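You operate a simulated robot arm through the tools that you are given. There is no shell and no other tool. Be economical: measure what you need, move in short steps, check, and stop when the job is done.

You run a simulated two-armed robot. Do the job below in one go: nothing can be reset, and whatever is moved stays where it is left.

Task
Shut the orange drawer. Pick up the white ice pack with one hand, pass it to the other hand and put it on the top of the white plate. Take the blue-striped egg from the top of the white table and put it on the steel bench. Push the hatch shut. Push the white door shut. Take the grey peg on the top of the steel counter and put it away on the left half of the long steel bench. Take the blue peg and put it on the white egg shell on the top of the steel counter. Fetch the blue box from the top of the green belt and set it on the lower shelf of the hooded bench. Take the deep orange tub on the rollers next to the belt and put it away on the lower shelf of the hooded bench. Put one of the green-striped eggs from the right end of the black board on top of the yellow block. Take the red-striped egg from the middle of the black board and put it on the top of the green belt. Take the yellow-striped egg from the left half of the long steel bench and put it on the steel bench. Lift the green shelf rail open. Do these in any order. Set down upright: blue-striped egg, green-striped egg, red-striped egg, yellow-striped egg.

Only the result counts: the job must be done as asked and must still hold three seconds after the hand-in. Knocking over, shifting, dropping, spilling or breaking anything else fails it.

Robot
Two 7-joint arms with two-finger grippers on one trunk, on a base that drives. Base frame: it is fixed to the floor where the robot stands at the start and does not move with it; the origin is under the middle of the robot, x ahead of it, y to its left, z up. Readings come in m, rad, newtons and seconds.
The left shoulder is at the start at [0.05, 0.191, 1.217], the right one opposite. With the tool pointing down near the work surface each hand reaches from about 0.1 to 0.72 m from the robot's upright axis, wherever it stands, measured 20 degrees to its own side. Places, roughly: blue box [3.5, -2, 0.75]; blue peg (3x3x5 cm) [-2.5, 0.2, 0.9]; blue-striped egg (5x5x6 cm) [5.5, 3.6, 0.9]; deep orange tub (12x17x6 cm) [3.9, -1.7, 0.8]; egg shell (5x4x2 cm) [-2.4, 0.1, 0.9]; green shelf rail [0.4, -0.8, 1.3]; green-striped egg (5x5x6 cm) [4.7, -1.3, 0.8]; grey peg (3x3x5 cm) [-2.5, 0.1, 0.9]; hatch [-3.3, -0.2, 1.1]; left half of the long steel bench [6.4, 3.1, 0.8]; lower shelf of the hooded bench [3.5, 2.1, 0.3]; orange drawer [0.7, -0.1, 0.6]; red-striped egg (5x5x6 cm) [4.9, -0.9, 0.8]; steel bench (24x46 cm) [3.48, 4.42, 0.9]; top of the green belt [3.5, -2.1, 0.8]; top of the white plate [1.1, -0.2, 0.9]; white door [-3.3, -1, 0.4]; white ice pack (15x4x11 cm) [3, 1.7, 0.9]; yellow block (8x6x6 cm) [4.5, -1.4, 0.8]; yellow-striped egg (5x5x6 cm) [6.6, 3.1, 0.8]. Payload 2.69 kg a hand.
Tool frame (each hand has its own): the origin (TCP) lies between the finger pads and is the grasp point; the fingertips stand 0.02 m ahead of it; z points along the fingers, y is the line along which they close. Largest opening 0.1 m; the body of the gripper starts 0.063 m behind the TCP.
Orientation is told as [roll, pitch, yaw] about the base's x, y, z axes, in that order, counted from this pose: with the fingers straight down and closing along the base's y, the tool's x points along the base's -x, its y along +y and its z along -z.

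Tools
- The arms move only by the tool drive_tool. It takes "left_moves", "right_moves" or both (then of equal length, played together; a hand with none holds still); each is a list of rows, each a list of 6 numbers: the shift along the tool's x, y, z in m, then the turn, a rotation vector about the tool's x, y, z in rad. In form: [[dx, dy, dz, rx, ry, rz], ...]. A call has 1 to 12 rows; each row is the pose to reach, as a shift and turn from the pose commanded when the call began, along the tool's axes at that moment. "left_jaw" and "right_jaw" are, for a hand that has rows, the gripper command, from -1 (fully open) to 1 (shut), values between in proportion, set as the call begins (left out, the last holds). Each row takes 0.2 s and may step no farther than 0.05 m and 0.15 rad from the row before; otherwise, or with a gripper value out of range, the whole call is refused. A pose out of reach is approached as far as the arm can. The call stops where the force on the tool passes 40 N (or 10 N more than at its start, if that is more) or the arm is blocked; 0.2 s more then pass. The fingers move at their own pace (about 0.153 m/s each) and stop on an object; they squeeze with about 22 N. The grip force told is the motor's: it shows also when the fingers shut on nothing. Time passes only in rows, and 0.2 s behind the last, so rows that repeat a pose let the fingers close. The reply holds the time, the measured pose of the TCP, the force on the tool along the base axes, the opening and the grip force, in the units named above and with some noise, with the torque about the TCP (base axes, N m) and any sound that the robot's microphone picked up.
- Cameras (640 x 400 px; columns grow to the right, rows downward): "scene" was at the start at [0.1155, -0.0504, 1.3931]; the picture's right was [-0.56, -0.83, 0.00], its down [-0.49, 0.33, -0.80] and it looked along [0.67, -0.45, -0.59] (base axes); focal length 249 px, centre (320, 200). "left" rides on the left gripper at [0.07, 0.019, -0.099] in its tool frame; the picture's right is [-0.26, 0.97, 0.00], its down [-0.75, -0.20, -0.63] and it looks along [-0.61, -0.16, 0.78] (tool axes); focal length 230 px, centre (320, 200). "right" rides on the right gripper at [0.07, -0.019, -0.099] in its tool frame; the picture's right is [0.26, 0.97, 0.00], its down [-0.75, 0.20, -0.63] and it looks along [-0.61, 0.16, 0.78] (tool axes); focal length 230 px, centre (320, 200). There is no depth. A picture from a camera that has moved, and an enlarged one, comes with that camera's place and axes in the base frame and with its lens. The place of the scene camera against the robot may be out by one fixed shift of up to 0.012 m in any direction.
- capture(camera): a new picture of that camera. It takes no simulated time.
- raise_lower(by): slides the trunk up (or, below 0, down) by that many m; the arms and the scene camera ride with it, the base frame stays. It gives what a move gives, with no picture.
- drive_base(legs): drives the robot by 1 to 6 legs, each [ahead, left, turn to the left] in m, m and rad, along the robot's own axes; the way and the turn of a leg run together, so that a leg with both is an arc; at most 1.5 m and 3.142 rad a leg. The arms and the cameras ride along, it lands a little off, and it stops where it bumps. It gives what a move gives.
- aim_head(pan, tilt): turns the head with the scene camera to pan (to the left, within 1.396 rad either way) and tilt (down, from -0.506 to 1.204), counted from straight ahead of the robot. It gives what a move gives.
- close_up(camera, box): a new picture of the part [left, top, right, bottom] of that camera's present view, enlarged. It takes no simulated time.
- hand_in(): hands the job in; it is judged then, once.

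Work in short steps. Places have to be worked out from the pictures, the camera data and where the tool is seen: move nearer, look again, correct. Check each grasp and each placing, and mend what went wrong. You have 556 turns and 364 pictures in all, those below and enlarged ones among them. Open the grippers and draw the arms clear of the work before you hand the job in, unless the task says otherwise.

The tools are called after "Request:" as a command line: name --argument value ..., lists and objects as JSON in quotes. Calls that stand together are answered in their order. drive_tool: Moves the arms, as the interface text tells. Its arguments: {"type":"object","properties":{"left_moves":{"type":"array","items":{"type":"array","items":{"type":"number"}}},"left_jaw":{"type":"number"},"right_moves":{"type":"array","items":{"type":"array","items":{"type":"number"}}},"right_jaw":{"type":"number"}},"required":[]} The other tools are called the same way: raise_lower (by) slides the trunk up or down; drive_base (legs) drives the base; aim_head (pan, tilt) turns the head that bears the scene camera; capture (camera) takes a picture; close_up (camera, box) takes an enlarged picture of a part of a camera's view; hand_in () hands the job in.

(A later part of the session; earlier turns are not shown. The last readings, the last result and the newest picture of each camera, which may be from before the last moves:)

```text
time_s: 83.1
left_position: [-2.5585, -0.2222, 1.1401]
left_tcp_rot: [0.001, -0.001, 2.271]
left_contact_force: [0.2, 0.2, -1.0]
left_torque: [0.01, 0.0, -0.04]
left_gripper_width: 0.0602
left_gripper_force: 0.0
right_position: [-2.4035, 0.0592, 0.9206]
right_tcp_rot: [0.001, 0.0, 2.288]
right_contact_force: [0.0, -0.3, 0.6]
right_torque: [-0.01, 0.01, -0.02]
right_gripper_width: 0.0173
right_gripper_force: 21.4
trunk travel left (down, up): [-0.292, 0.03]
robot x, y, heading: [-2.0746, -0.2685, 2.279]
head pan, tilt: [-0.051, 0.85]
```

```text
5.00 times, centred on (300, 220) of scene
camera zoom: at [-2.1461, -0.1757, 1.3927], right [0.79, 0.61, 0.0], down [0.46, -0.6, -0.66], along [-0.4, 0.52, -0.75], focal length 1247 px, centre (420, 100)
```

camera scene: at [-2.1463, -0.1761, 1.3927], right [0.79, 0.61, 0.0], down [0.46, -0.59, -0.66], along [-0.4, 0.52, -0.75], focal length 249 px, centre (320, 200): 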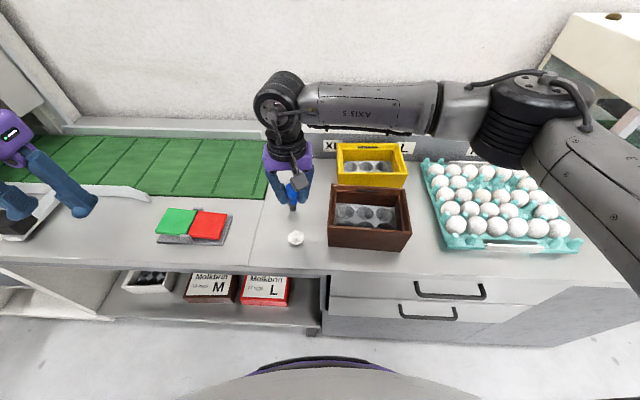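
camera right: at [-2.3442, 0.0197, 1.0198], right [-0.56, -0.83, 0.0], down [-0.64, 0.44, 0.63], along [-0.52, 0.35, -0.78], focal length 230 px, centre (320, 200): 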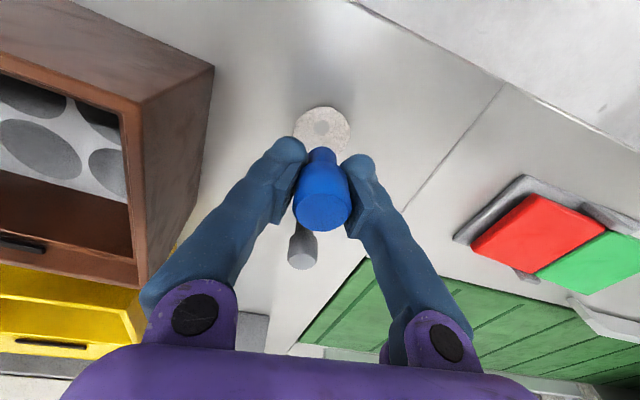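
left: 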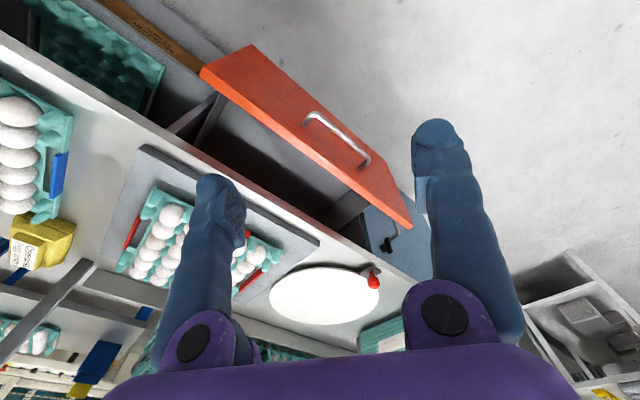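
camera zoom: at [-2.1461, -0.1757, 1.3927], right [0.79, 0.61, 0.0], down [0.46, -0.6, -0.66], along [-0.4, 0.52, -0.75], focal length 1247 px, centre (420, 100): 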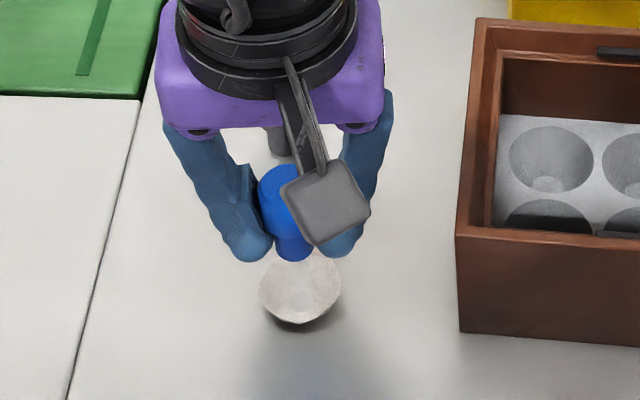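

Foot is right over the shell's hole. I lower to just where the tips clear the rim and check.

Request:
drive_tool --right_moves '[[0, 0, 0.02, 0, 0, 0], [0, 0, 0.028, 0, 0, 0], [0, 0, 0.032, 0, 0, 0]]'

Request:
close_up --camera "right" --box '[250, 100, 390, 240]'

Request:
close_up --camera "scene" --box '[250, 180, 350, 260]'

```text
time_s: 83.9
left_position: [-2.5571, -0.222, 1.1402]
left_tcp_rot: [0.0, -0.003, 2.272]
left_contact_force: [-0.1, -0.6, 0.1]
left_torque: [-0.01, -0.01, 0.0]
left_gripper_width: 0.0602
left_gripper_force: 0.0
right_position: [-2.4042, 0.0577, 0.89]
right_tcp_rot: [0.006, -0.006, 2.286]
right_contact_force: [1.0, -1.5, 14.9]
right_torque: [-0.06, -0.08, 0.04]
right_gripper_width: 0.0176
right_gripper_force: 21.4
trunk travel left (down, up): [-0.292, 0.03]
robot x, y, heading: [-2.0748, -0.2653, 2.278]
head pan, tilt: [-0.051, 0.85]
```

```text
2.86 times, centred on (320, 170) of right
camera zoom: at [-2.3443, 0.0174, 0.9885], right [-0.56, -0.83, 0.0], down [-0.64, 0.43, 0.63], along [-0.53, 0.35, -0.77], focal length 657 px, centre (320, 286)
```

zoom: 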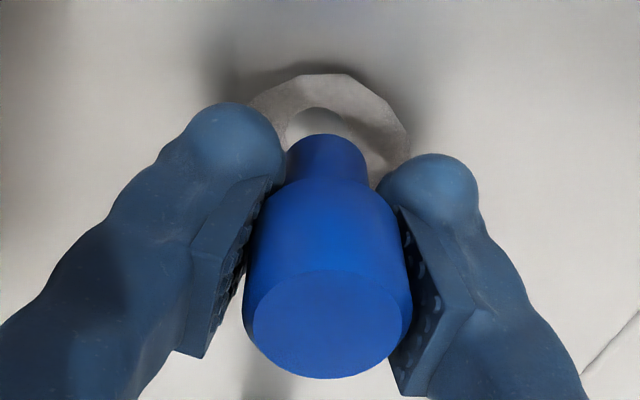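

```text
5.00 times, centred on (300, 220) of scene
camera zoom: at [-2.145, -0.1767, 1.3931], right [0.79, 0.61, 0.0], down [0.46, -0.59, -0.66], along [-0.4, 0.52, -0.75], focal length 1247 px, centre (420, 100)
```

zoom: 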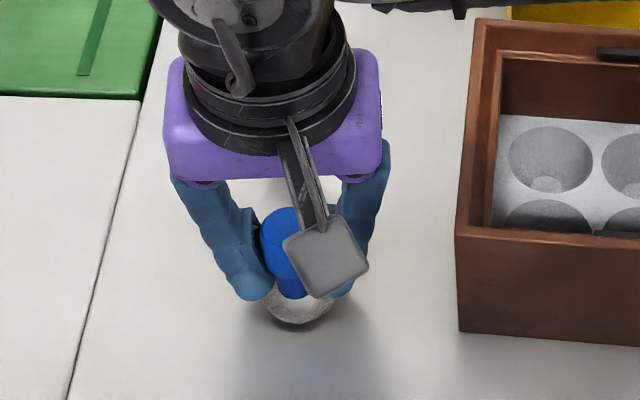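

The foot touches the bowl's side ~7 mm beyond the hole. I lift slightly, shift back 7 mm and lower again.

Request:
drive_tool --right_moves '[[0, 0, -0.012, 0, 0, 0], [0.007, 0, -0.012, 0, 0, 0], [0.007, 0, -0.004, 0, 0, 0], [0.007, 0, 0.001, 0, 0, 0], [0.007, 0, 0.003, 0, 0, 0]]'

Request:
close_up --camera "right" --box '[250, 100, 390, 240]'

```text
time_s: 85.1
left_position: [-2.5584, -0.2234, 1.1409]
left_tcp_rot: [-0.001, -0.001, 2.269]
left_contact_force: [-0.6, -0.2, -1.0]
left_torque: [0.02, 0.01, 0.0]
left_gripper_width: 0.0601
left_gripper_force: 0.1
right_position: [-2.4002, 0.0521, 0.887]
right_tcp_rot: [0.003, -0.003, 2.286]
right_contact_force: [0.9, 0.8, 16.5]
right_torque: [-0.03, -0.09, 0.0]
right_gripper_width: 0.0166
right_gripper_force: 22.2
trunk travel left (down, up): [-0.292, 0.03]
robot x, y, heading: [-2.075, -0.2688, 2.277]
head pan, tilt: [-0.051, 0.85]
```

```text
2.86 times, centred on (320, 170) of right
camera zoom: at [-2.3404, 0.0118, 0.9853], right [-0.56, -0.83, 0.0], down [-0.64, 0.43, 0.63], along [-0.53, 0.35, -0.77], focal length 657 px, centre (320, 286)
```

zoom: 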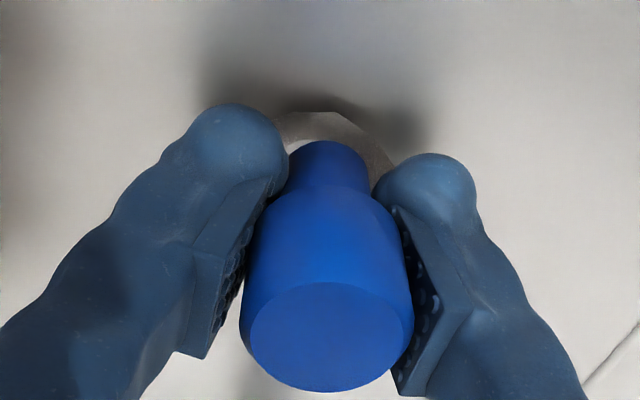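

Foot looks centred in the bowl, pressing on it. I open the jaw and lift straight up.

Request:
drive_tool --right_moves '[[0, 0, -0.003, 0, 0, 0], [0, 0, -0.003, 0, 0, 0], [0, 0, -0.003, 0, 0, 0]]' --right_jaw 0.1

Request:
close_up --camera "right" --box '[220, 60, 420, 240]'

```text
time_s: 85.9
left_position: [-2.5591, -0.2223, 1.1397]
left_tcp_rot: [-0.002, -0.002, 2.27]
left_contact_force: [0.7, 0.6, -0.8]
left_torque: [-0.03, 0.0, -0.01]
left_gripper_width: 0.06
left_gripper_force: 0.1
right_position: [-2.4002, 0.053, 0.8894]
right_tcp_rot: [0.002, -0.002, 2.287]
right_contact_force: [0.2, -0.2, 0.0]
right_torque: [0.05, -0.01, -0.02]
right_gripper_width: 0.0451
right_gripper_force: 0.0
trunk travel left (down, up): [-0.292, 0.03]
robot x, y, heading: [-2.0777, -0.2661, 2.277]
head pan, tilt: [-0.051, 0.85]
```

```text
2.22 times, centred on (320, 150) of right
camera zoom: at [-2.3408, 0.0128, 0.987], right [-0.56, -0.83, 0.0], down [-0.64, 0.44, 0.63], along [-0.52, 0.35, -0.78], focal length 511 px, centre (320, 311)
```

zoom: 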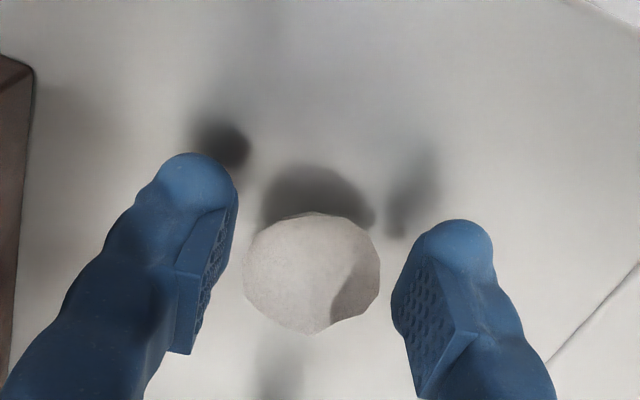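

The peg is no longer between the fingers and the shell seems tilted; I check from the scene camera.

Request:
close_up --camera "scene" --box '[220, 160, 380, 280]'

Request:
capture --camera "right"

```text
3.33 times, centred on (300, 220) of scene
camera zoom: at [-2.1462, -0.1757, 1.3926], right [0.79, 0.61, 0.0], down [0.46, -0.6, -0.66], along [-0.4, 0.52, -0.75], focal length 831 px, centre (387, 133)
```

zoom: 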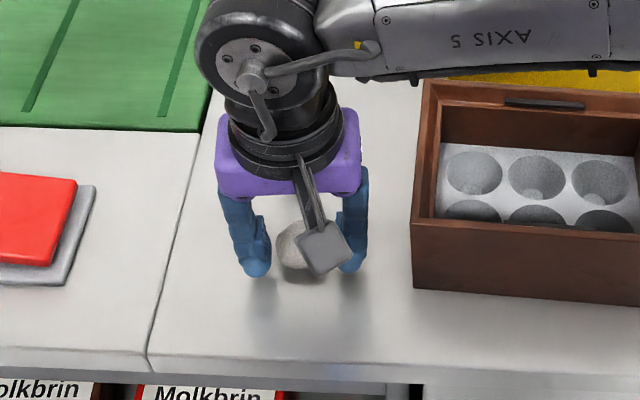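

```text
304 pictures are left
camera right: at [-2.3408, 0.0128, 0.987], right [-0.56, -0.83, 0.0], down [-0.64, 0.44, 0.63], along [-0.52, 0.35, -0.78], focal length 230 px, centre (320, 200)
```

right: 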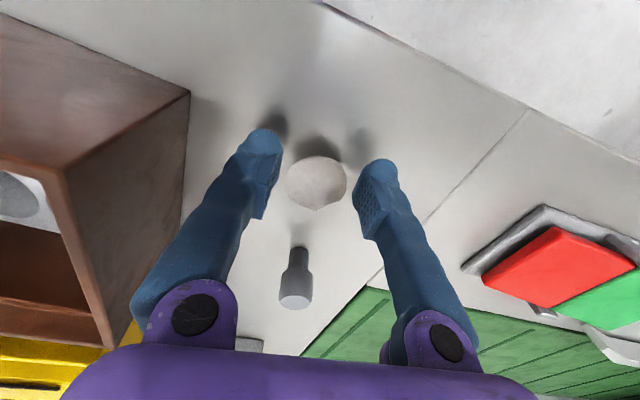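

I raise the hand to see where the blue peg lies.

Request:
drive_tool --right_moves '[[0, 0, -0.02, 0, 0, 0], [0, 0, -0.06, 0, 0, 0], [0, 0, -0.1, 0, 0, 0], [-0.03, -0.04, -0.1, 0, 0, 0], [-0.03, -0.08, -0.1, 0, 0, 0], [-0.03, -0.12, -0.1, 0, 0, 0]]'

Request:
close_up --camera "scene" --box '[220, 160, 380, 280]'

```text
time_s: 87.3
left_position: [-2.5576, -0.2202, 1.1403]
left_tcp_rot: [0.001, -0.001, 2.271]
left_contact_force: [0.6, -0.1, 0.4]
left_torque: [-0.01, 0.05, 0.02]
left_gripper_width: 0.0599
left_gripper_force: 0.1
right_position: [-2.3249, 0.1524, 0.9891]
right_tcp_rot: [0.004, -0.001, 2.288]
right_contact_force: [1.2, 0.4, 0.0]
right_torque: [-0.02, 0.03, -0.02]
right_gripper_width: 0.045
right_gripper_force: 0.1
trunk travel left (down, up): [-0.292, 0.03]
robot x, y, heading: [-2.076, -0.2645, 2.277]
head pan, tilt: [-0.051, 0.85]
```

```text
3.33 times, centred on (300, 220) of scene
camera zoom: at [-2.145, -0.1747, 1.3926], right [0.79, 0.61, 0.0], down [0.46, -0.6, -0.66], along [-0.4, 0.52, -0.75], focal length 831 px, centre (387, 133)
```

zoom: 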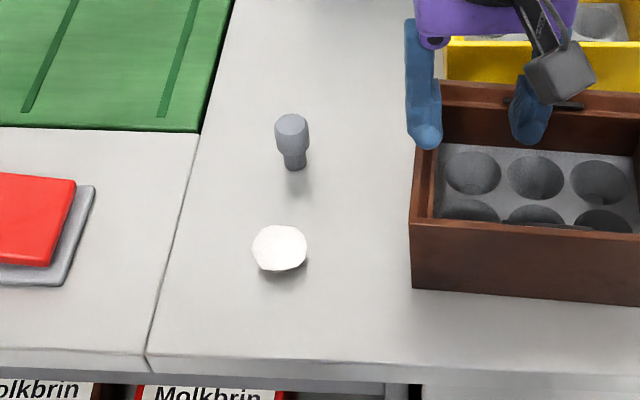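

The blue peg is not near; I search the whole scene view.

Request:
capture --camera "scene"

Request:
capture --camera "right"

Request:
capture --camera "left"

```text
302 pictures are left
camera scene: at [-2.145, -0.1747, 1.3926], right [0.79, 0.61, 0.0], down [0.46, -0.6, -0.66], along [-0.4, 0.52, -0.75], focal length 249 px, centre (320, 200)
```

scene: 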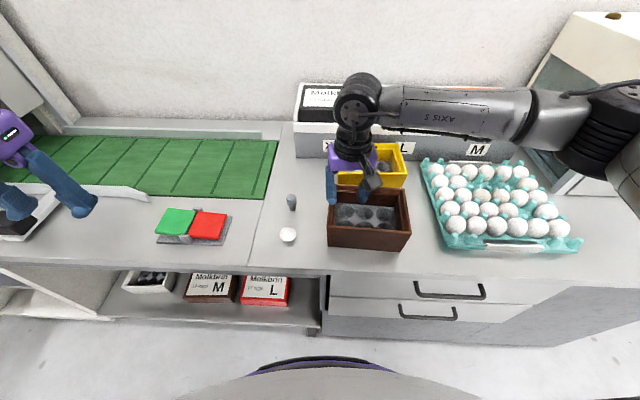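

```text
301 pictures are left
camera right: at [-2.266, 0.1134, 1.0882], right [-0.56, -0.83, 0.0], down [-0.64, 0.44, 0.63], along [-0.52, 0.35, -0.78], focal length 230 px, centre (320, 200)
```

right: 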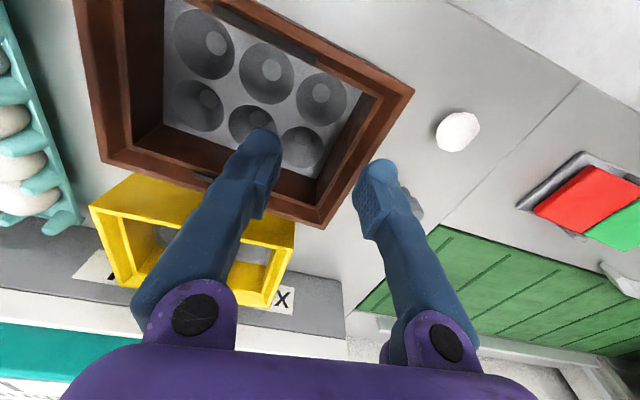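

```text
300 pictures are left
camera left: at [-2.5276, -0.2857, 1.239], right [-0.91, -0.42, 0.0], down [-0.33, 0.7, 0.63], along [-0.27, 0.57, -0.78], focal length 230 px, centre (320, 200)
```

left: 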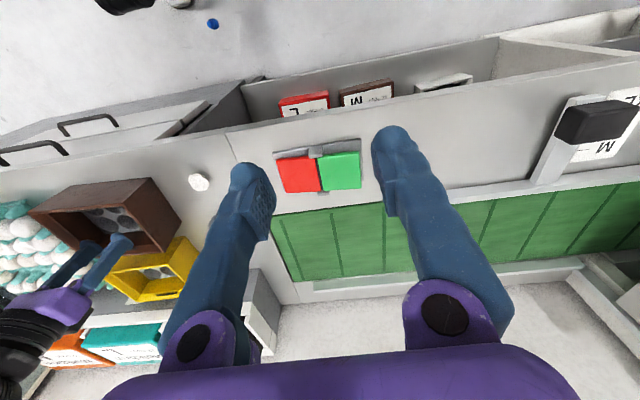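

A blue dot lies on the floor (left camera, [213,24]) — the peg fell off the counter when the shell flipped. I zoom on the shell and on the dot.

Request:
close_up --camera "right" --box '[420, 100, 500, 160]'

Request:
close_up --camera "left" --box '[170, 0, 260, 56]'

```text
6.67 times, centred on (460, 130) of right
camera zoom: at [-2.266, 0.1134, 1.0882], right [-0.56, -0.83, 0.0], down [-0.64, 0.44, 0.63], along [-0.52, 0.35, -0.78], focal length 1534 px, centre (-613, 667)
```

zoom: 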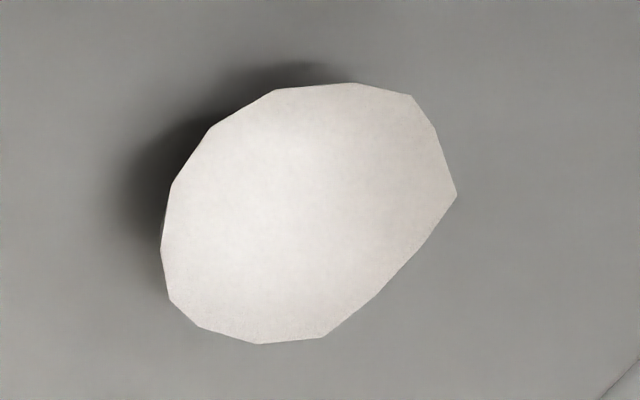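

```text
7.11 times, centred on (215, 28) of left
camera zoom: at [-2.5276, -0.2857, 1.239], right [-0.91, -0.42, 0.0], down [-0.33, 0.7, 0.63], along [-0.27, 0.57, -0.78], focal length 1636 px, centre (1067, 1423)
```

zoom: 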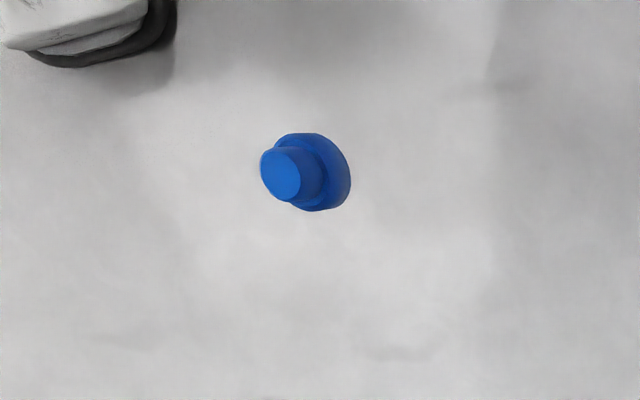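

The peg stands upside down on the floor at about [-2.14,-0.06]. I back off so I can reach it with the right hand near the floor.

Request:
drive_base --legs '[[-0.3, 0.1, 0]]'

Request:
drive_tool --right_moves '[[0.04, 0, 0, 0, 0, 0], [0.08, 0, 0, 0, 0, 0], [0.12, 0, 0.02, 0, 0, 0], [0.13, 0, 0.06, 0, 0, 0]]' --right_jaw -0.2

Request:
aim_head --pan -0.15 --tilt 1.15

Request:
capture --camera "scene"

```text
time_s: 89.5
left_position: [-2.4359, -0.5177, 1.1399]
left_tcp_rot: [0.0, -0.002, 2.28]
left_contact_force: [-0.2, 0.6, 0.6]
left_torque: [-0.01, 0.03, -0.01]
left_gripper_width: 0.0598
left_gripper_force: 0.1
right_position: [-2.2061, -0.1423, 0.9891]
right_tcp_rot: [-0.001, -0.004, 2.292]
right_contact_force: [-0.9, -0.4, 0.1]
right_torque: [0.01, -0.03, -0.02]
right_gripper_width: 0.0449
right_gripper_force: 0.1
trunk travel left (down, up): [-0.292, 0.03]
robot x, y, heading: [-1.9526, -0.5557, 2.28]
head pan, tilt: [-0.051, 0.85]
```

```text
time_s: 90.5
left_position: [-2.436, -0.5158, 1.1395]
left_tcp_rot: [-0.001, 0.0, 2.277]
left_contact_force: [1.3, -0.2, -0.6]
left_torque: [0.01, 0.01, 0.0]
left_gripper_width: 0.0601
left_gripper_force: 0.0
right_position: [-2.1183, -0.2419, 0.9291]
right_tcp_rot: [0.002, -0.001, 2.29]
right_contact_force: [-0.5, 0.3, 0.7]
right_torque: [0.0, 0.0, 0.0]
right_gripper_width: 0.0601
right_gripper_force: 0.0
trunk travel left (down, up): [-0.292, 0.03]
robot x, y, heading: [-1.9493, -0.5553, 2.283]
head pan, tilt: [-0.051, 0.85]
```

```text
time_s: 91.2
left_position: [-2.4356, -0.5183, 1.1409]
left_tcp_rot: [-0.001, -0.002, 2.278]
left_contact_force: [0.5, 0.6, 0.1]
left_torque: [0.0, -0.03, -0.02]
left_gripper_width: 0.0599
left_gripper_force: 0.1
right_position: [-2.1185, -0.2415, 0.9303]
right_tcp_rot: [0.001, -0.002, 2.293]
right_contact_force: [0.0, 0.3, 1.1]
right_torque: [0.01, -0.01, -0.01]
right_gripper_width: 0.0601
right_gripper_force: 0.0
trunk travel left (down, up): [-0.292, 0.03]
robot x, y, heading: [-1.9533, -0.5601, 2.287]
head pan, tilt: [-0.15, 1.15]
```

```text
297 pictures are left
camera scene: at [-2.0078, -0.4799, 1.3719], right [0.84, 0.53, 0.0], down [0.49, -0.77, -0.41], along [-0.22, 0.35, -0.91], focal length 249 px, centre (320, 200)
```

scene: 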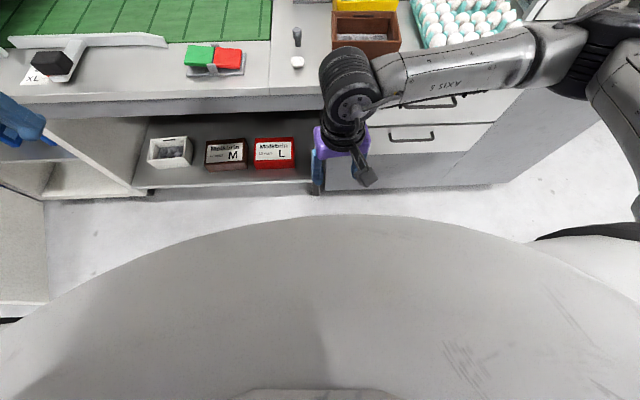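

The peg should be just hidden by my chassis edge; I look with the right hand camera.

Request:
capture --camera "right"

Request:
capture --camera "left"

```text
296 pictures are left
camera right: at [-2.0592, -0.2812, 1.0286], right [-0.55, -0.83, 0.0], down [-0.65, 0.43, 0.63], along [-0.53, 0.35, -0.78], focal length 230 px, centre (320, 200)
```

right: 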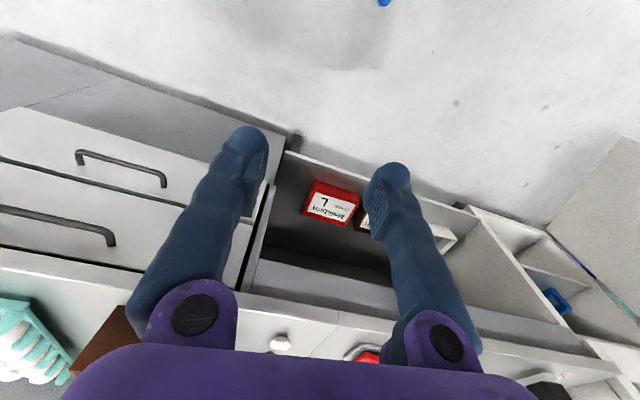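

```text
295 pictures are left
camera left: at [-2.4058, -0.582, 1.2385], right [-0.9, -0.43, 0.0], down [-0.33, 0.7, 0.63], along [-0.27, 0.57, -0.78], focal length 230 px, centre (320, 200)
```

left: 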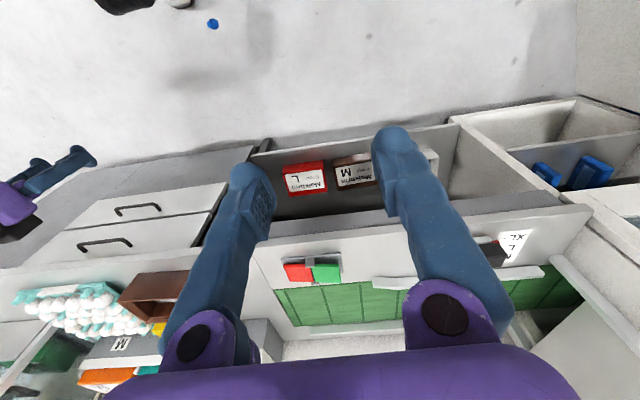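

The blue dot moves with the robot: the peg is standing on my own chassis, about 0.22 m ahead, 0.04 m left, z≈0.33. I lower the trunk so the right hand can fetch it.

Request:
raise_lower --by -0.27

Request:
capture --camera "right"

Request:
capture --camera "left"

```text
time_s: 94.0
left_position: [-2.4353, -0.5155, 0.8696]
left_tcp_rot: [0.0, -0.002, 2.279]
left_contact_force: [-0.1, 0.3, 0.3]
left_torque: [0.01, -0.02, -0.08]
left_gripper_width: 0.0601
left_gripper_force: 0.0
right_position: [-2.1187, -0.2419, 0.6589]
right_tcp_rot: [0.001, -0.002, 2.293]
right_contact_force: [0.7, 0.9, -0.3]
right_torque: [0.0, 0.0, 0.01]
right_gripper_width: 0.0604
right_gripper_force: 0.0
trunk travel left (down, up): [-0.022, 0.3]
robot x, y, heading: [-1.9529, -0.5585, 2.282]
head pan, tilt: [-0.15, 1.15]
```

```text
294 pictures are left
camera right: at [-2.0591, -0.2812, 0.7584], right [-0.55, -0.83, 0.0], down [-0.64, 0.43, 0.63], along [-0.53, 0.35, -0.78], focal length 230 px, centre (320, 200)
```

right: 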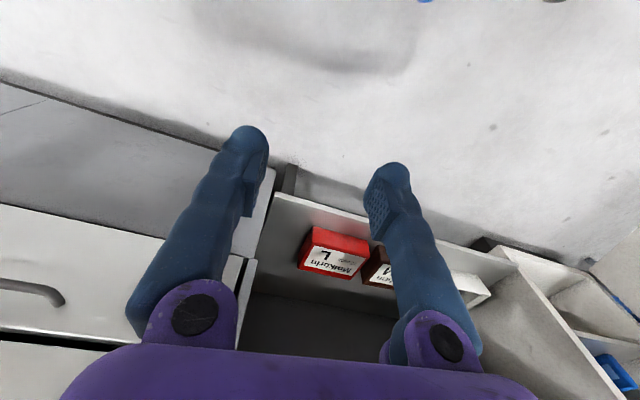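

```text
293 pictures are left
camera left: at [-2.4057, -0.5821, 0.9686], right [-0.9, -0.43, 0.0], down [-0.33, 0.7, 0.63], along [-0.27, 0.57, -0.78], focal length 230 px, centre (320, 200)
```

left: 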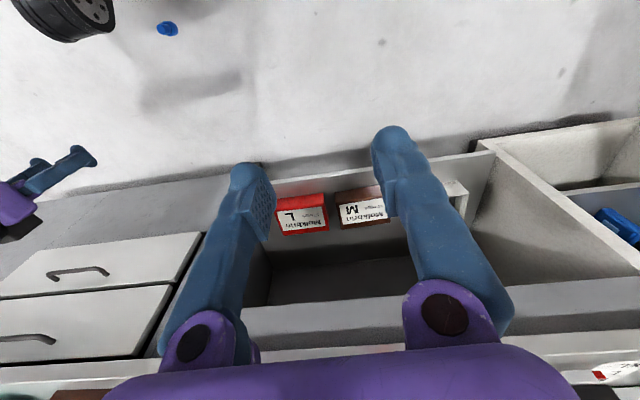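

Triangulation from two heights gives [-2.127,-0.421,0.36]. Zooming at it.

Request:
close_up --camera "left" --box '[130, 0, 210, 60]'

```text
6.67 times, centred on (170, 30) of left
camera zoom: at [-2.4057, -0.5821, 0.9686], right [-0.9, -0.43, 0.0], down [-0.33, 0.7, 0.63], along [-0.27, 0.57, -0.78], focal length 1534 px, centre (1320, 1333)
```

zoom: 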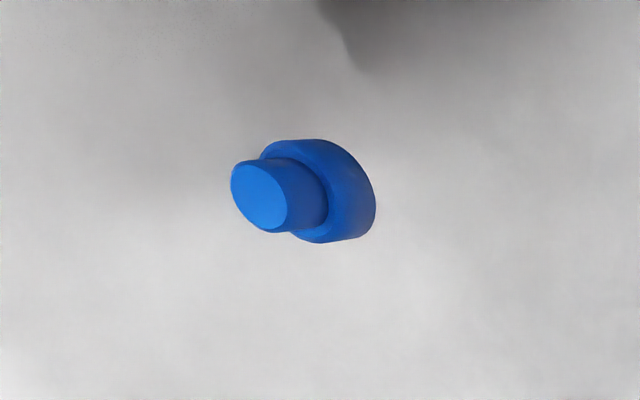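

I bring the right hand above the peg (0.13 m back, 0.11 m left), still high, and look.

Request:
drive_tool --right_moves '[[0.03, 0.03, 0, 0, 0, 0], [0.06, 0.06, 0, 0, 0, 0], [0.09, 0.09, 0, 0, 0, 0], [0.11, 0.113, 0.02, 0, 0, 0], [0.12, 0.113, 0.06, 0, 0, 0]]'

Request:
capture --camera "right"

```text
time_s: 94.9
left_position: [-2.4363, -0.5176, 0.87]
left_tcp_rot: [0.0, 0.0, 2.276]
left_contact_force: [-0.8, -0.3, -0.1]
left_torque: [0.01, 0.01, 0.01]
left_gripper_width: 0.0599
left_gripper_force: 0.0
right_position: [-2.1348, -0.3626, 0.6576]
right_tcp_rot: [-0.006, -0.031, 2.283]
right_contact_force: [-1.1, -0.4, -0.4]
right_torque: [-0.02, -0.13, -0.02]
right_gripper_width: 0.0601
right_gripper_force: 0.0
trunk travel left (down, up): [-0.022, 0.3]
robot x, y, heading: [-1.9568, -0.5547, 2.284]
head pan, tilt: [-0.15, 1.15]
stopped in row 4 (right hand): the force on the tool passed its limit at 150 N (the readings are from after the stop); the commanded pose is now the measured one
```

```text
291 pictures are left
camera right: at [-2.0744, -0.4056, 0.7551], right [-0.56, -0.83, -0.01], down [-0.63, 0.42, 0.65], along [-0.53, 0.38, -0.76], focal length 230 px, centre (320, 200)
```

right: 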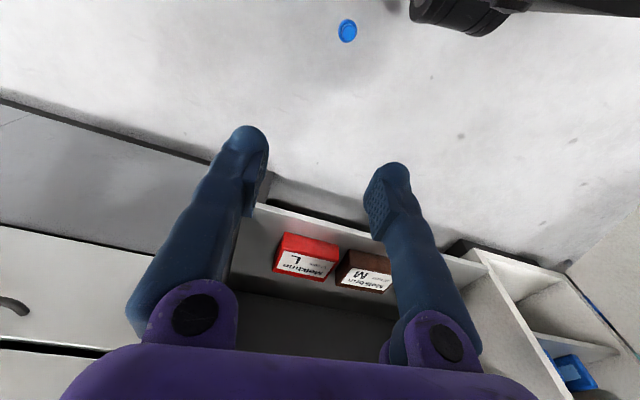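

Blocked by my own trunk. I'll approach from the front with the fingers slanting back toward the robot: move ahead, tilt the hand, descend part way.

Request:
drive_tool --right_moves '[[-0.04, 0, 0, 0, 0, 0], [-0.08, 0, 0, 0, 0.1, 0], [-0.11, 0, 0.03, 0, 0.24, 0], [-0.12, 0.01, 0.07, 0, 0.38, 0], [-0.12, 0.015, 0.11, 0, 0.52, 0], [-0.12, 0.02, 0.15, 0, 0.66, 0], [-0.12, 0.02, 0.18, 0, 0.73, 0]]'

Request:
capture --camera "right"

Request:
capture --camera "left"

```text
time_s: 96.5
left_position: [-2.4367, -0.5185, 0.8702]
left_tcp_rot: [0.001, -0.003, 2.278]
left_contact_force: [0.3, 0.8, -0.5]
left_torque: [0.03, 0.02, -0.01]
left_gripper_width: 0.06
left_gripper_force: 0.2
right_position: [-2.2311, -0.2822, 0.4811]
right_tcp_rot: [-0.007, 0.7, 2.282]
right_contact_force: [0.7, -0.5, -0.6]
right_torque: [0.01, 0.02, -0.03]
right_gripper_width: 0.0601
right_gripper_force: 0.1
trunk travel left (down, up): [-0.022, 0.3]
robot x, y, heading: [-1.9521, -0.5601, 2.287]
head pan, tilt: [-0.15, 1.15]
```

```text
290 pictures are left
camera right: at [-2.2248, -0.2618, 0.6023], right [-0.6, -0.78, 0.16], down [-0.79, 0.61, 0.0], along [-0.1, -0.13, -0.99], focal length 230 px, centre (320, 200)
```

right: 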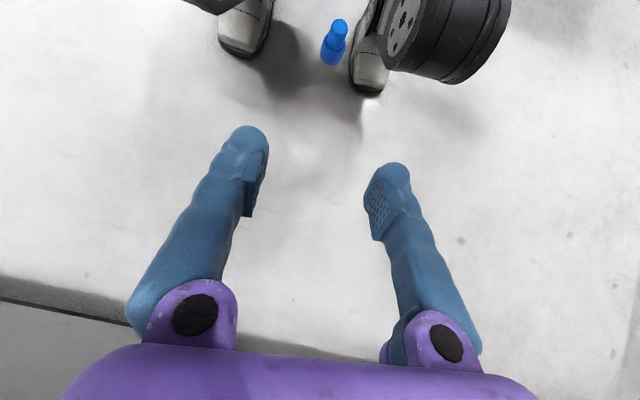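

```text
289 pictures are left
camera left: at [-2.4059, -0.5823, 0.9685], right [-0.9, -0.43, 0.0], down [-0.33, 0.7, 0.63], along [-0.27, 0.57, -0.78], focal length 230 px, centre (320, 200)
```

left: 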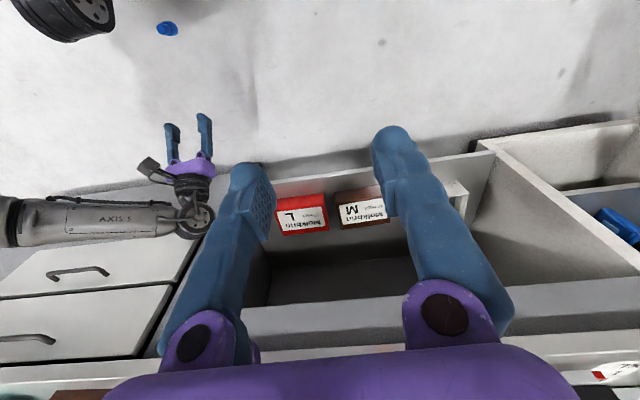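

Peg centre triangulates to [-2.120,-0.418,0.345], standing foot-up. I approach along the slanted finger direction, first part.

Request:
drive_tool --right_moves '[[0.01, 0.002, 0.04, 0, 0, 0], [0.02, 0.004, 0.08, 0, 0, 0], [0.03, 0.005, 0.12, 0, 0, 0]]'

Request:
capture --camera "right"

```text
time_s: 97.3
left_position: [-2.4361, -0.5165, 0.8697]
left_tcp_rot: [0.0, -0.001, 2.279]
left_contact_force: [-0.2, -0.3, -0.4]
left_torque: [0.0, 0.01, 0.01]
left_gripper_width: 0.0601
left_gripper_force: 0.1
right_position: [-2.1723, -0.3603, 0.4112]
right_tcp_rot: [-0.006, 0.698, 2.276]
right_contact_force: [-0.1, 0.1, 0.1]
right_torque: [0.0, -0.05, 0.02]
right_gripper_width: 0.0598
right_gripper_force: 0.1
trunk travel left (down, up): [-0.022, 0.3]
robot x, y, heading: [-1.9515, -0.5571, 2.285]
head pan, tilt: [-0.15, 1.15]
```

```text
288 pictures are left
camera right: at [-2.165, -0.3397, 0.5307], right [-0.6, -0.78, 0.16], down [-0.79, 0.61, 0.0], along [-0.1, -0.13, -0.99], focal length 230 px, centre (320, 200)
```

right: 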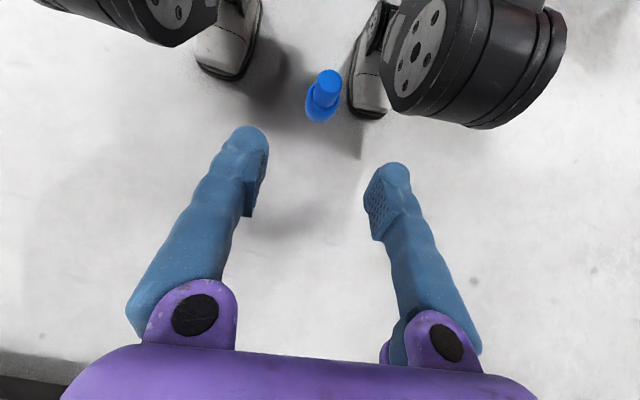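

Consistent. Final approach onto the peg.

Request:
drive_tool --right_moves '[[0.008, -0.002, 0.035, 0, 0, 0], [0.014, -0.003, 0.065, 0, 0, 0], [0.0194, -0.003, 0.091, 0, 0, 0]]'

Request:
capture --camera "right"

```text
time_s: 98.1
left_position: [-2.4364, -0.5183, 0.8697]
left_tcp_rot: [-0.001, -0.001, 2.278]
left_contact_force: [0.2, -1.1, 0.0]
left_torque: [-0.02, 0.0, 0.01]
left_gripper_width: 0.0602
left_gripper_force: 0.0
right_position: [-2.1181, -0.4103, 0.3523]
right_tcp_rot: [-0.011, 0.696, 2.274]
right_contact_force: [0.6, 0.2, 0.0]
right_torque: [0.0, -0.01, 0.03]
right_gripper_width: 0.0597
right_gripper_force: 0.1
trunk travel left (down, up): [-0.022, 0.3]
robot x, y, heading: [-1.9536, -0.5615, 2.284]
head pan, tilt: [-0.15, 1.15]
```

```text
287 pictures are left
camera right: at [-2.1129, -0.3893, 0.4727], right [-0.6, -0.78, 0.16], down [-0.79, 0.61, 0.0], along [-0.1, -0.12, -0.99], focal length 230 px, centre (320, 200)
```

right: 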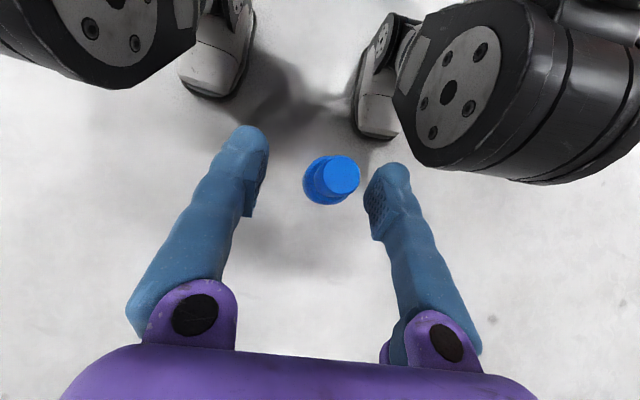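

The peg is between the fingers. Closing and lifting.

Request:
drive_tool --right_moves '[[0, 0, 0, 0, 0, 0], [0, 0, 0, 0, 0, 0], [0, 0, 0, 0, 0, 0], [-0.02, 0, -0.035, 0, 0, 0]]' --right_jaw 1

Request:
capture --camera "right"

```text
time_s: 99.1
left_position: [-2.4373, -0.5172, 0.8689]
left_tcp_rot: [-0.001, 0.0, 2.277]
left_contact_force: [0.3, -0.1, -0.9]
left_torque: [0.02, 0.01, 0.03]
left_gripper_width: 0.0603
left_gripper_force: 0.1
right_position: [-2.1386, -0.3773, 0.3658]
right_tcp_rot: [-0.014, 0.697, 2.273]
right_contact_force: [-0.4, 0.3, -0.5]
right_torque: [0.0, 0.0, -0.02]
right_gripper_width: 0.0234
right_gripper_force: 21.7
trunk travel left (down, up): [-0.022, 0.3]
robot x, y, heading: [-1.9529, -0.5584, 2.282]
head pan, tilt: [-0.15, 1.15]
```

```text
286 pictures are left
camera right: at [-2.134, -0.3584, 0.4862], right [-0.6, -0.78, 0.16], down [-0.79, 0.61, 0.0], along [-0.09, -0.12, -0.99], focal length 230 px, centre (320, 200)
```

right: 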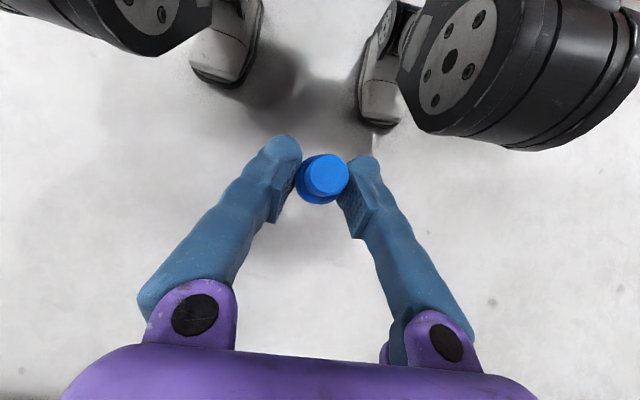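

Peg is held. I withdraw ahead and up, then raise the trunk.

Request:
drive_tool --right_moves '[[-0.007, 0, -0.04, 0, 0, 0], [-0.014, 0, -0.08, 0, 0, 0], [-0.021, 0, -0.12, 0, 0, 0], [-0.027, 0, -0.155, 0, 0, 0]]'

Request:
raise_lower --by 0.3

Request:
aim_head --pan 0 --tilt 0.75

Request:
capture --camera "scene"

```text
time_s: 100.1
left_position: [-2.4379, -0.5178, 0.8701]
left_tcp_rot: [0.0, -0.001, 2.277]
left_contact_force: [-0.4, 0.4, 0.1]
left_torque: [0.01, -0.04, -0.01]
left_gripper_width: 0.0598
left_gripper_force: 0.0
right_position: [-2.223, -0.2927, 0.4698]
right_tcp_rot: [-0.009, 0.7, 2.279]
right_contact_force: [-1.1, -0.3, 0.0]
right_torque: [-0.02, 0.02, 0.0]
right_gripper_width: 0.0235
right_gripper_force: 21.0
trunk travel left (down, up): [-0.022, 0.3]
robot x, y, heading: [-1.9515, -0.5552, 2.286]
head pan, tilt: [-0.15, 1.15]
```

```text
time_s: 103.1
left_position: [-2.4366, -0.5164, 1.1696]
left_tcp_rot: [0.0, 0.0, 2.278]
left_contact_force: [-0.2, 0.8, -0.5]
left_torque: [0.01, -0.01, 0.0]
left_gripper_width: 0.0599
left_gripper_force: 0.0
right_position: [-2.2218, -0.292, 0.771]
right_tcp_rot: [-0.01, 0.697, 2.278]
right_contact_force: [0.4, 0.4, -0.7]
right_torque: [0.0, 0.01, -0.01]
right_gripper_width: 0.0237
right_gripper_force: 22.5
trunk travel left (down, up): [-0.322, 0.0]
robot x, y, heading: [-1.9534, -0.5583, 2.286]
head pan, tilt: [-0.15, 1.15]
```

```text
time_s: 104.0
left_position: [-2.4363, -0.5178, 1.1693]
left_tcp_rot: [0.0, -0.002, 2.279]
left_contact_force: [-0.3, 0.2, -0.1]
left_torque: [-0.02, -0.01, 0.04]
left_gripper_width: 0.0599
left_gripper_force: 0.0
right_position: [-2.2221, -0.2923, 0.769]
right_tcp_rot: [-0.007, 0.699, 2.278]
right_contact_force: [-1.0, -0.6, 0.1]
right_torque: [-0.02, -0.02, -0.02]
right_gripper_width: 0.0238
right_gripper_force: 21.8
trunk travel left (down, up): [-0.322, 0.0]
robot x, y, heading: [-1.9516, -0.5613, 2.283]
head pan, tilt: [0.0, 0.75]
```

```text
285 pictures are left
camera scene: at [-2.0302, -0.4676, 1.4306], right [0.76, 0.65, 0.0], down [0.45, -0.52, -0.73], along [-0.48, 0.55, -0.68], focal length 249 px, centre (320, 200)
```

scene: 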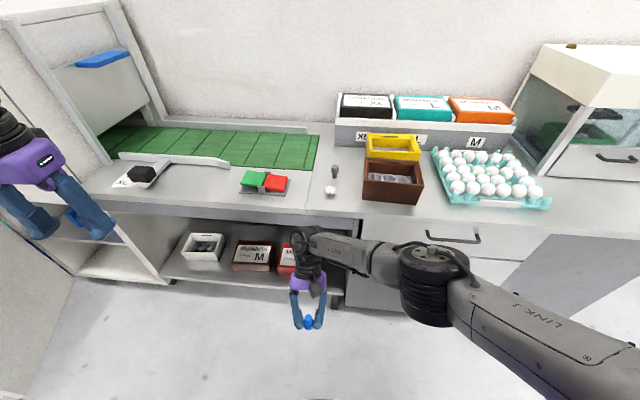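

I lift the right hand above counter height, then drive in for a close look at the shell.

Request:
drive_tool --right_moves '[[0.03, 0, -0.035, 0, 0, 0], [0.06, 0, -0.07, 0, 0, 0], [0.09, 0, -0.107, 0, 0, 0], [0.12, 0, -0.143, 0, 0, 0], [0.15, 0, -0.178, 0, 0, 0], [0.167, 0, -0.2, 0, 0, 0]]'

Request:
drive_base --legs '[[0.25, -0.1, 0]]'

Request:
aim_head --pan -0.05 --tilt 0.85

Request:
capture --camera "scene"

Request:
capture --camera "right"

```text
time_s: 105.4
left_position: [-2.4358, -0.5174, 1.169]
left_tcp_rot: [0.001, -0.002, 2.277]
left_contact_force: [0.4, 0.1, 0.3]
left_torque: [0.01, 0.0, -0.02]
left_gripper_width: 0.0599
left_gripper_force: 0.1
right_position: [-2.2219, -0.2963, 1.0331]
right_tcp_rot: [-0.008, 0.697, 2.279]
right_contact_force: [-0.2, 0.6, -0.2]
right_torque: [-0.02, 0.03, -0.03]
right_gripper_width: 0.0236
right_gripper_force: 22.3
trunk travel left (down, up): [-0.322, 0.0]
robot x, y, heading: [-1.9534, -0.5581, 2.285]
head pan, tilt: [0.0, 0.75]
```

```text
time_s: 107.3
left_position: [-2.5216, -0.2678, 1.17]
left_tcp_rot: [-0.001, 0.0, 2.279]
left_contact_force: [0.1, 0.8, 0.7]
left_torque: [-0.01, 0.02, -0.01]
left_gripper_width: 0.0598
left_gripper_force: 0.1
right_position: [-2.3076, -0.0461, 1.0314]
right_tcp_rot: [-0.01, 0.701, 2.28]
right_contact_force: [-0.2, 0.4, -0.1]
right_torque: [0.0, 0.02, 0.0]
right_gripper_width: 0.0235
right_gripper_force: 22.3
trunk travel left (down, up): [-0.322, 0.0]
robot x, y, heading: [-2.0388, -0.3086, 2.283]
head pan, tilt: [0.0, 0.75]
```

```text
time_s: 107.9
left_position: [-2.521, -0.2684, 1.1695]
left_tcp_rot: [0.001, -0.002, 2.279]
left_contact_force: [0.1, -0.9, 0.8]
left_torque: [0.03, -0.01, -0.01]
left_gripper_width: 0.0598
left_gripper_force: 0.0
right_position: [-2.3074, -0.0466, 1.0325]
right_tcp_rot: [-0.009, 0.699, 2.28]
right_contact_force: [-0.5, -0.3, 1.1]
right_torque: [0.01, -0.01, 0.01]
right_gripper_width: 0.0234
right_gripper_force: 22.0
trunk travel left (down, up): [-0.322, 0.0]
robot x, y, heading: [-2.0383, -0.3094, 2.289]
head pan, tilt: [-0.051, 0.85]
```

```text
284 pictures are left
camera scene: at [-2.1091, -0.2185, 1.4227], right [0.79, 0.62, 0.0], down [0.46, -0.59, -0.66], along [-0.41, 0.52, -0.75], focal length 249 px, centre (320, 200)
```

scene: 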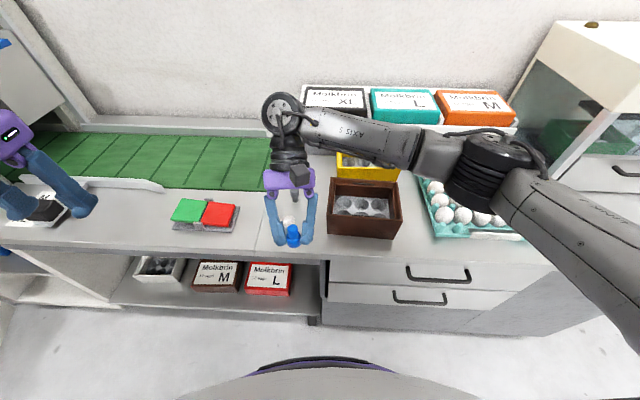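

```text
283 pictures are left
camera right: at [-2.3017, -0.026, 1.1524], right [-0.6, -0.78, 0.16], down [-0.79, 0.61, 0.0], along [-0.1, -0.13, -0.99], focal length 230 px, centre (320, 200)
```

right: 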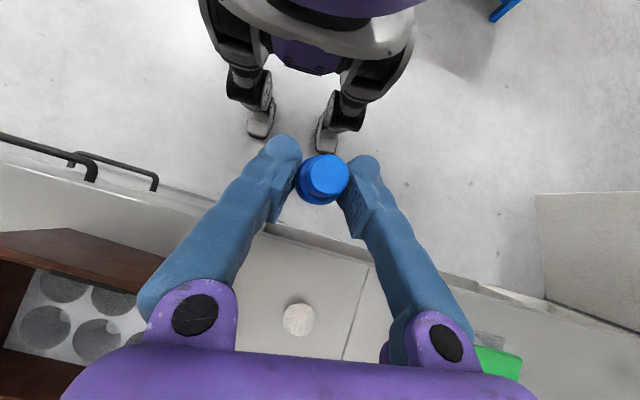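

I zoom on the shell from nearly above.

Request:
close_up --camera "right" --box '[270, 295, 330, 340]'

Request:
close_up --camera "left" --box '[100, 100, 260, 200]'

```text
8.89 times, centred on (300, 318) of right
camera zoom: at [-2.3017, -0.026, 1.1524], right [-0.6, -0.78, 0.16], down [-0.79, 0.61, 0.0], along [-0.1, -0.13, -0.99], focal length 2045 px, centre (498, -844)
```

zoom: 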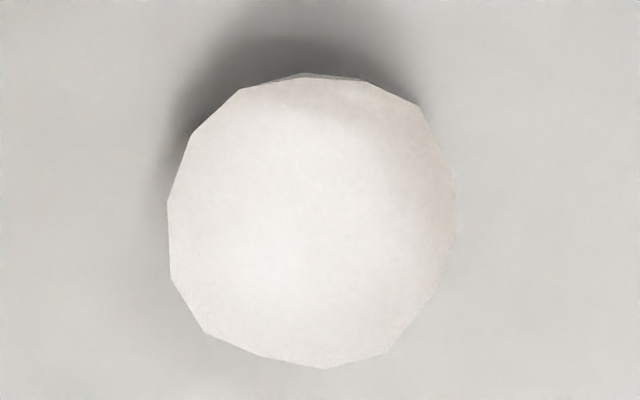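

```text
4.00 times, centred on (180, 150) of left
camera zoom: at [-2.4906, -0.3325, 1.2685], right [-0.9, -0.43, 0.0], down [-0.34, 0.7, 0.63], along [-0.27, 0.57, -0.78], focal length 920 px, centre (880, 400)
```

zoom: 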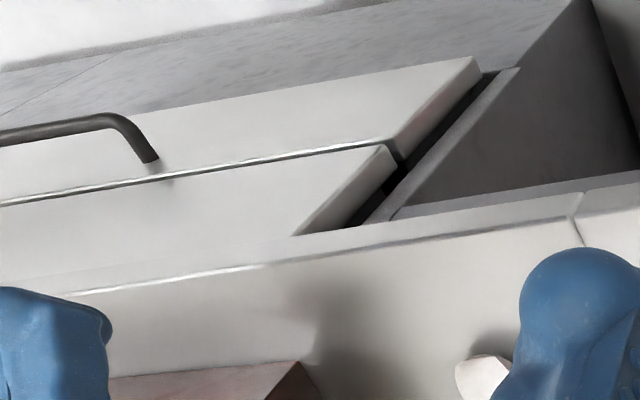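

Unclear; I move the right hand aside to the right and view the shell in the scene camera.

Request:
drive_tool --right_moves '[[0, -0.04, 0, 0, 0, 0], [0, -0.08, 0, 0, 0, 0], [0, -0.12, 0, 0, 0, 0], [0, -0.15, 0, 0, 0, 0]]'

Request:
close_up --camera "scene" --box '[255, 190, 319, 240]'

```text
time_s: 108.9
left_position: [-2.5217, -0.2677, 1.1689]
left_tcp_rot: [0.0, -0.001, 2.277]
left_contact_force: [1.0, 0.1, 0.1]
left_torque: [-0.01, 0.0, 0.01]
left_gripper_width: 0.0598
left_gripper_force: 0.1
right_position: [-2.1922, 0.0534, 1.0293]
right_tcp_rot: [-0.007, 0.699, 2.281]
right_contact_force: [0.0, -0.1, 0.4]
right_torque: [0.03, 0.0, -0.01]
right_gripper_width: 0.0232
right_gripper_force: 21.0
trunk travel left (down, up): [-0.322, 0.0]
robot x, y, heading: [-2.0386, -0.3107, 2.284]
head pan, tilt: [-0.051, 0.85]
```

```text
8.00 times, centred on (287, 215) of scene
camera zoom: at [-2.1085, -0.218, 1.4227], right [0.79, 0.62, 0.0], down [0.46, -0.59, -0.66], along [-0.41, 0.52, -0.75], focal length 1995 px, centre (584, 80)
```

zoom: 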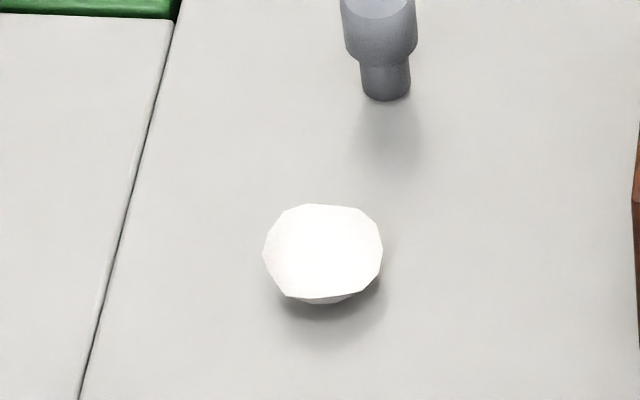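

The shell is a bowl right way up again, now at about [-2.434,0.05]. I'll set the peg (head down) on a free spot near [-2.364,0.025], to regrasp it by its foot from above.

Request:
drive_tool --right_moves '[[-0.018, 0.037, -0.015, 0, 0, 0], [-0.036, 0.0745, -0.03, 0, 0, 0], [-0.054, 0.112, -0.045, 0, 0, 0], [-0.0715, 0.149, -0.06, 0, 0, 0], [-0.099, 0.149, -0.027, 0, 0, 0], [-0.127, 0.149, 0.006, 0, 0, 0], [-0.15, 0.149, 0.033, 0, 0, 0]]'

Request:
close_up --camera "scene" --box '[240, 180, 340, 260]'

Request:
capture --camera "right"

```text
time_s: 110.5
left_position: [-2.5215, -0.2691, 1.1694]
left_tcp_rot: [-0.004, -0.002, 2.28]
left_contact_force: [0.4, -1.3, -0.1]
left_torque: [0.01, 0.02, 0.02]
left_gripper_width: 0.06
left_gripper_force: 0.1
right_position: [-2.3655, 0.026, 0.9101]
right_tcp_rot: [-0.008, 0.7, 2.278]
right_contact_force: [0.1, 0.0, 0.2]
right_torque: [0.01, -0.03, -0.01]
right_gripper_width: 0.0233
right_gripper_force: 22.0
trunk travel left (down, up): [-0.322, 0.0]
robot x, y, heading: [-2.0384, -0.306, 2.284]
head pan, tilt: [-0.051, 0.85]
```

```text
5.00 times, centred on (290, 220) of scene
camera zoom: at [-2.1095, -0.219, 1.4227], right [0.79, 0.62, 0.0], down [0.46, -0.59, -0.66], along [-0.41, 0.52, -0.75], focal length 1247 px, centre (470, 100)
```

zoom: 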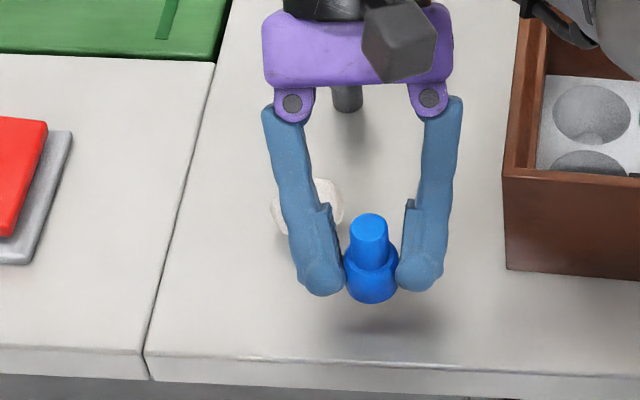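

```text
278 pictures are left
camera right: at [-2.3588, 0.0461, 1.03], right [-0.6, -0.78, 0.16], down [-0.79, 0.61, 0.0], along [-0.1, -0.13, -0.99], focal length 230 px, centre (320, 200)
```

right: 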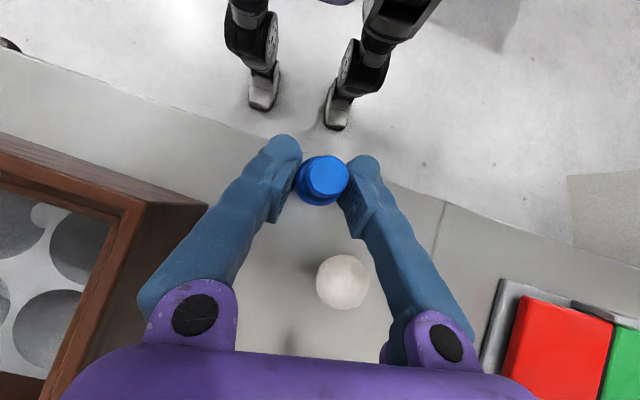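

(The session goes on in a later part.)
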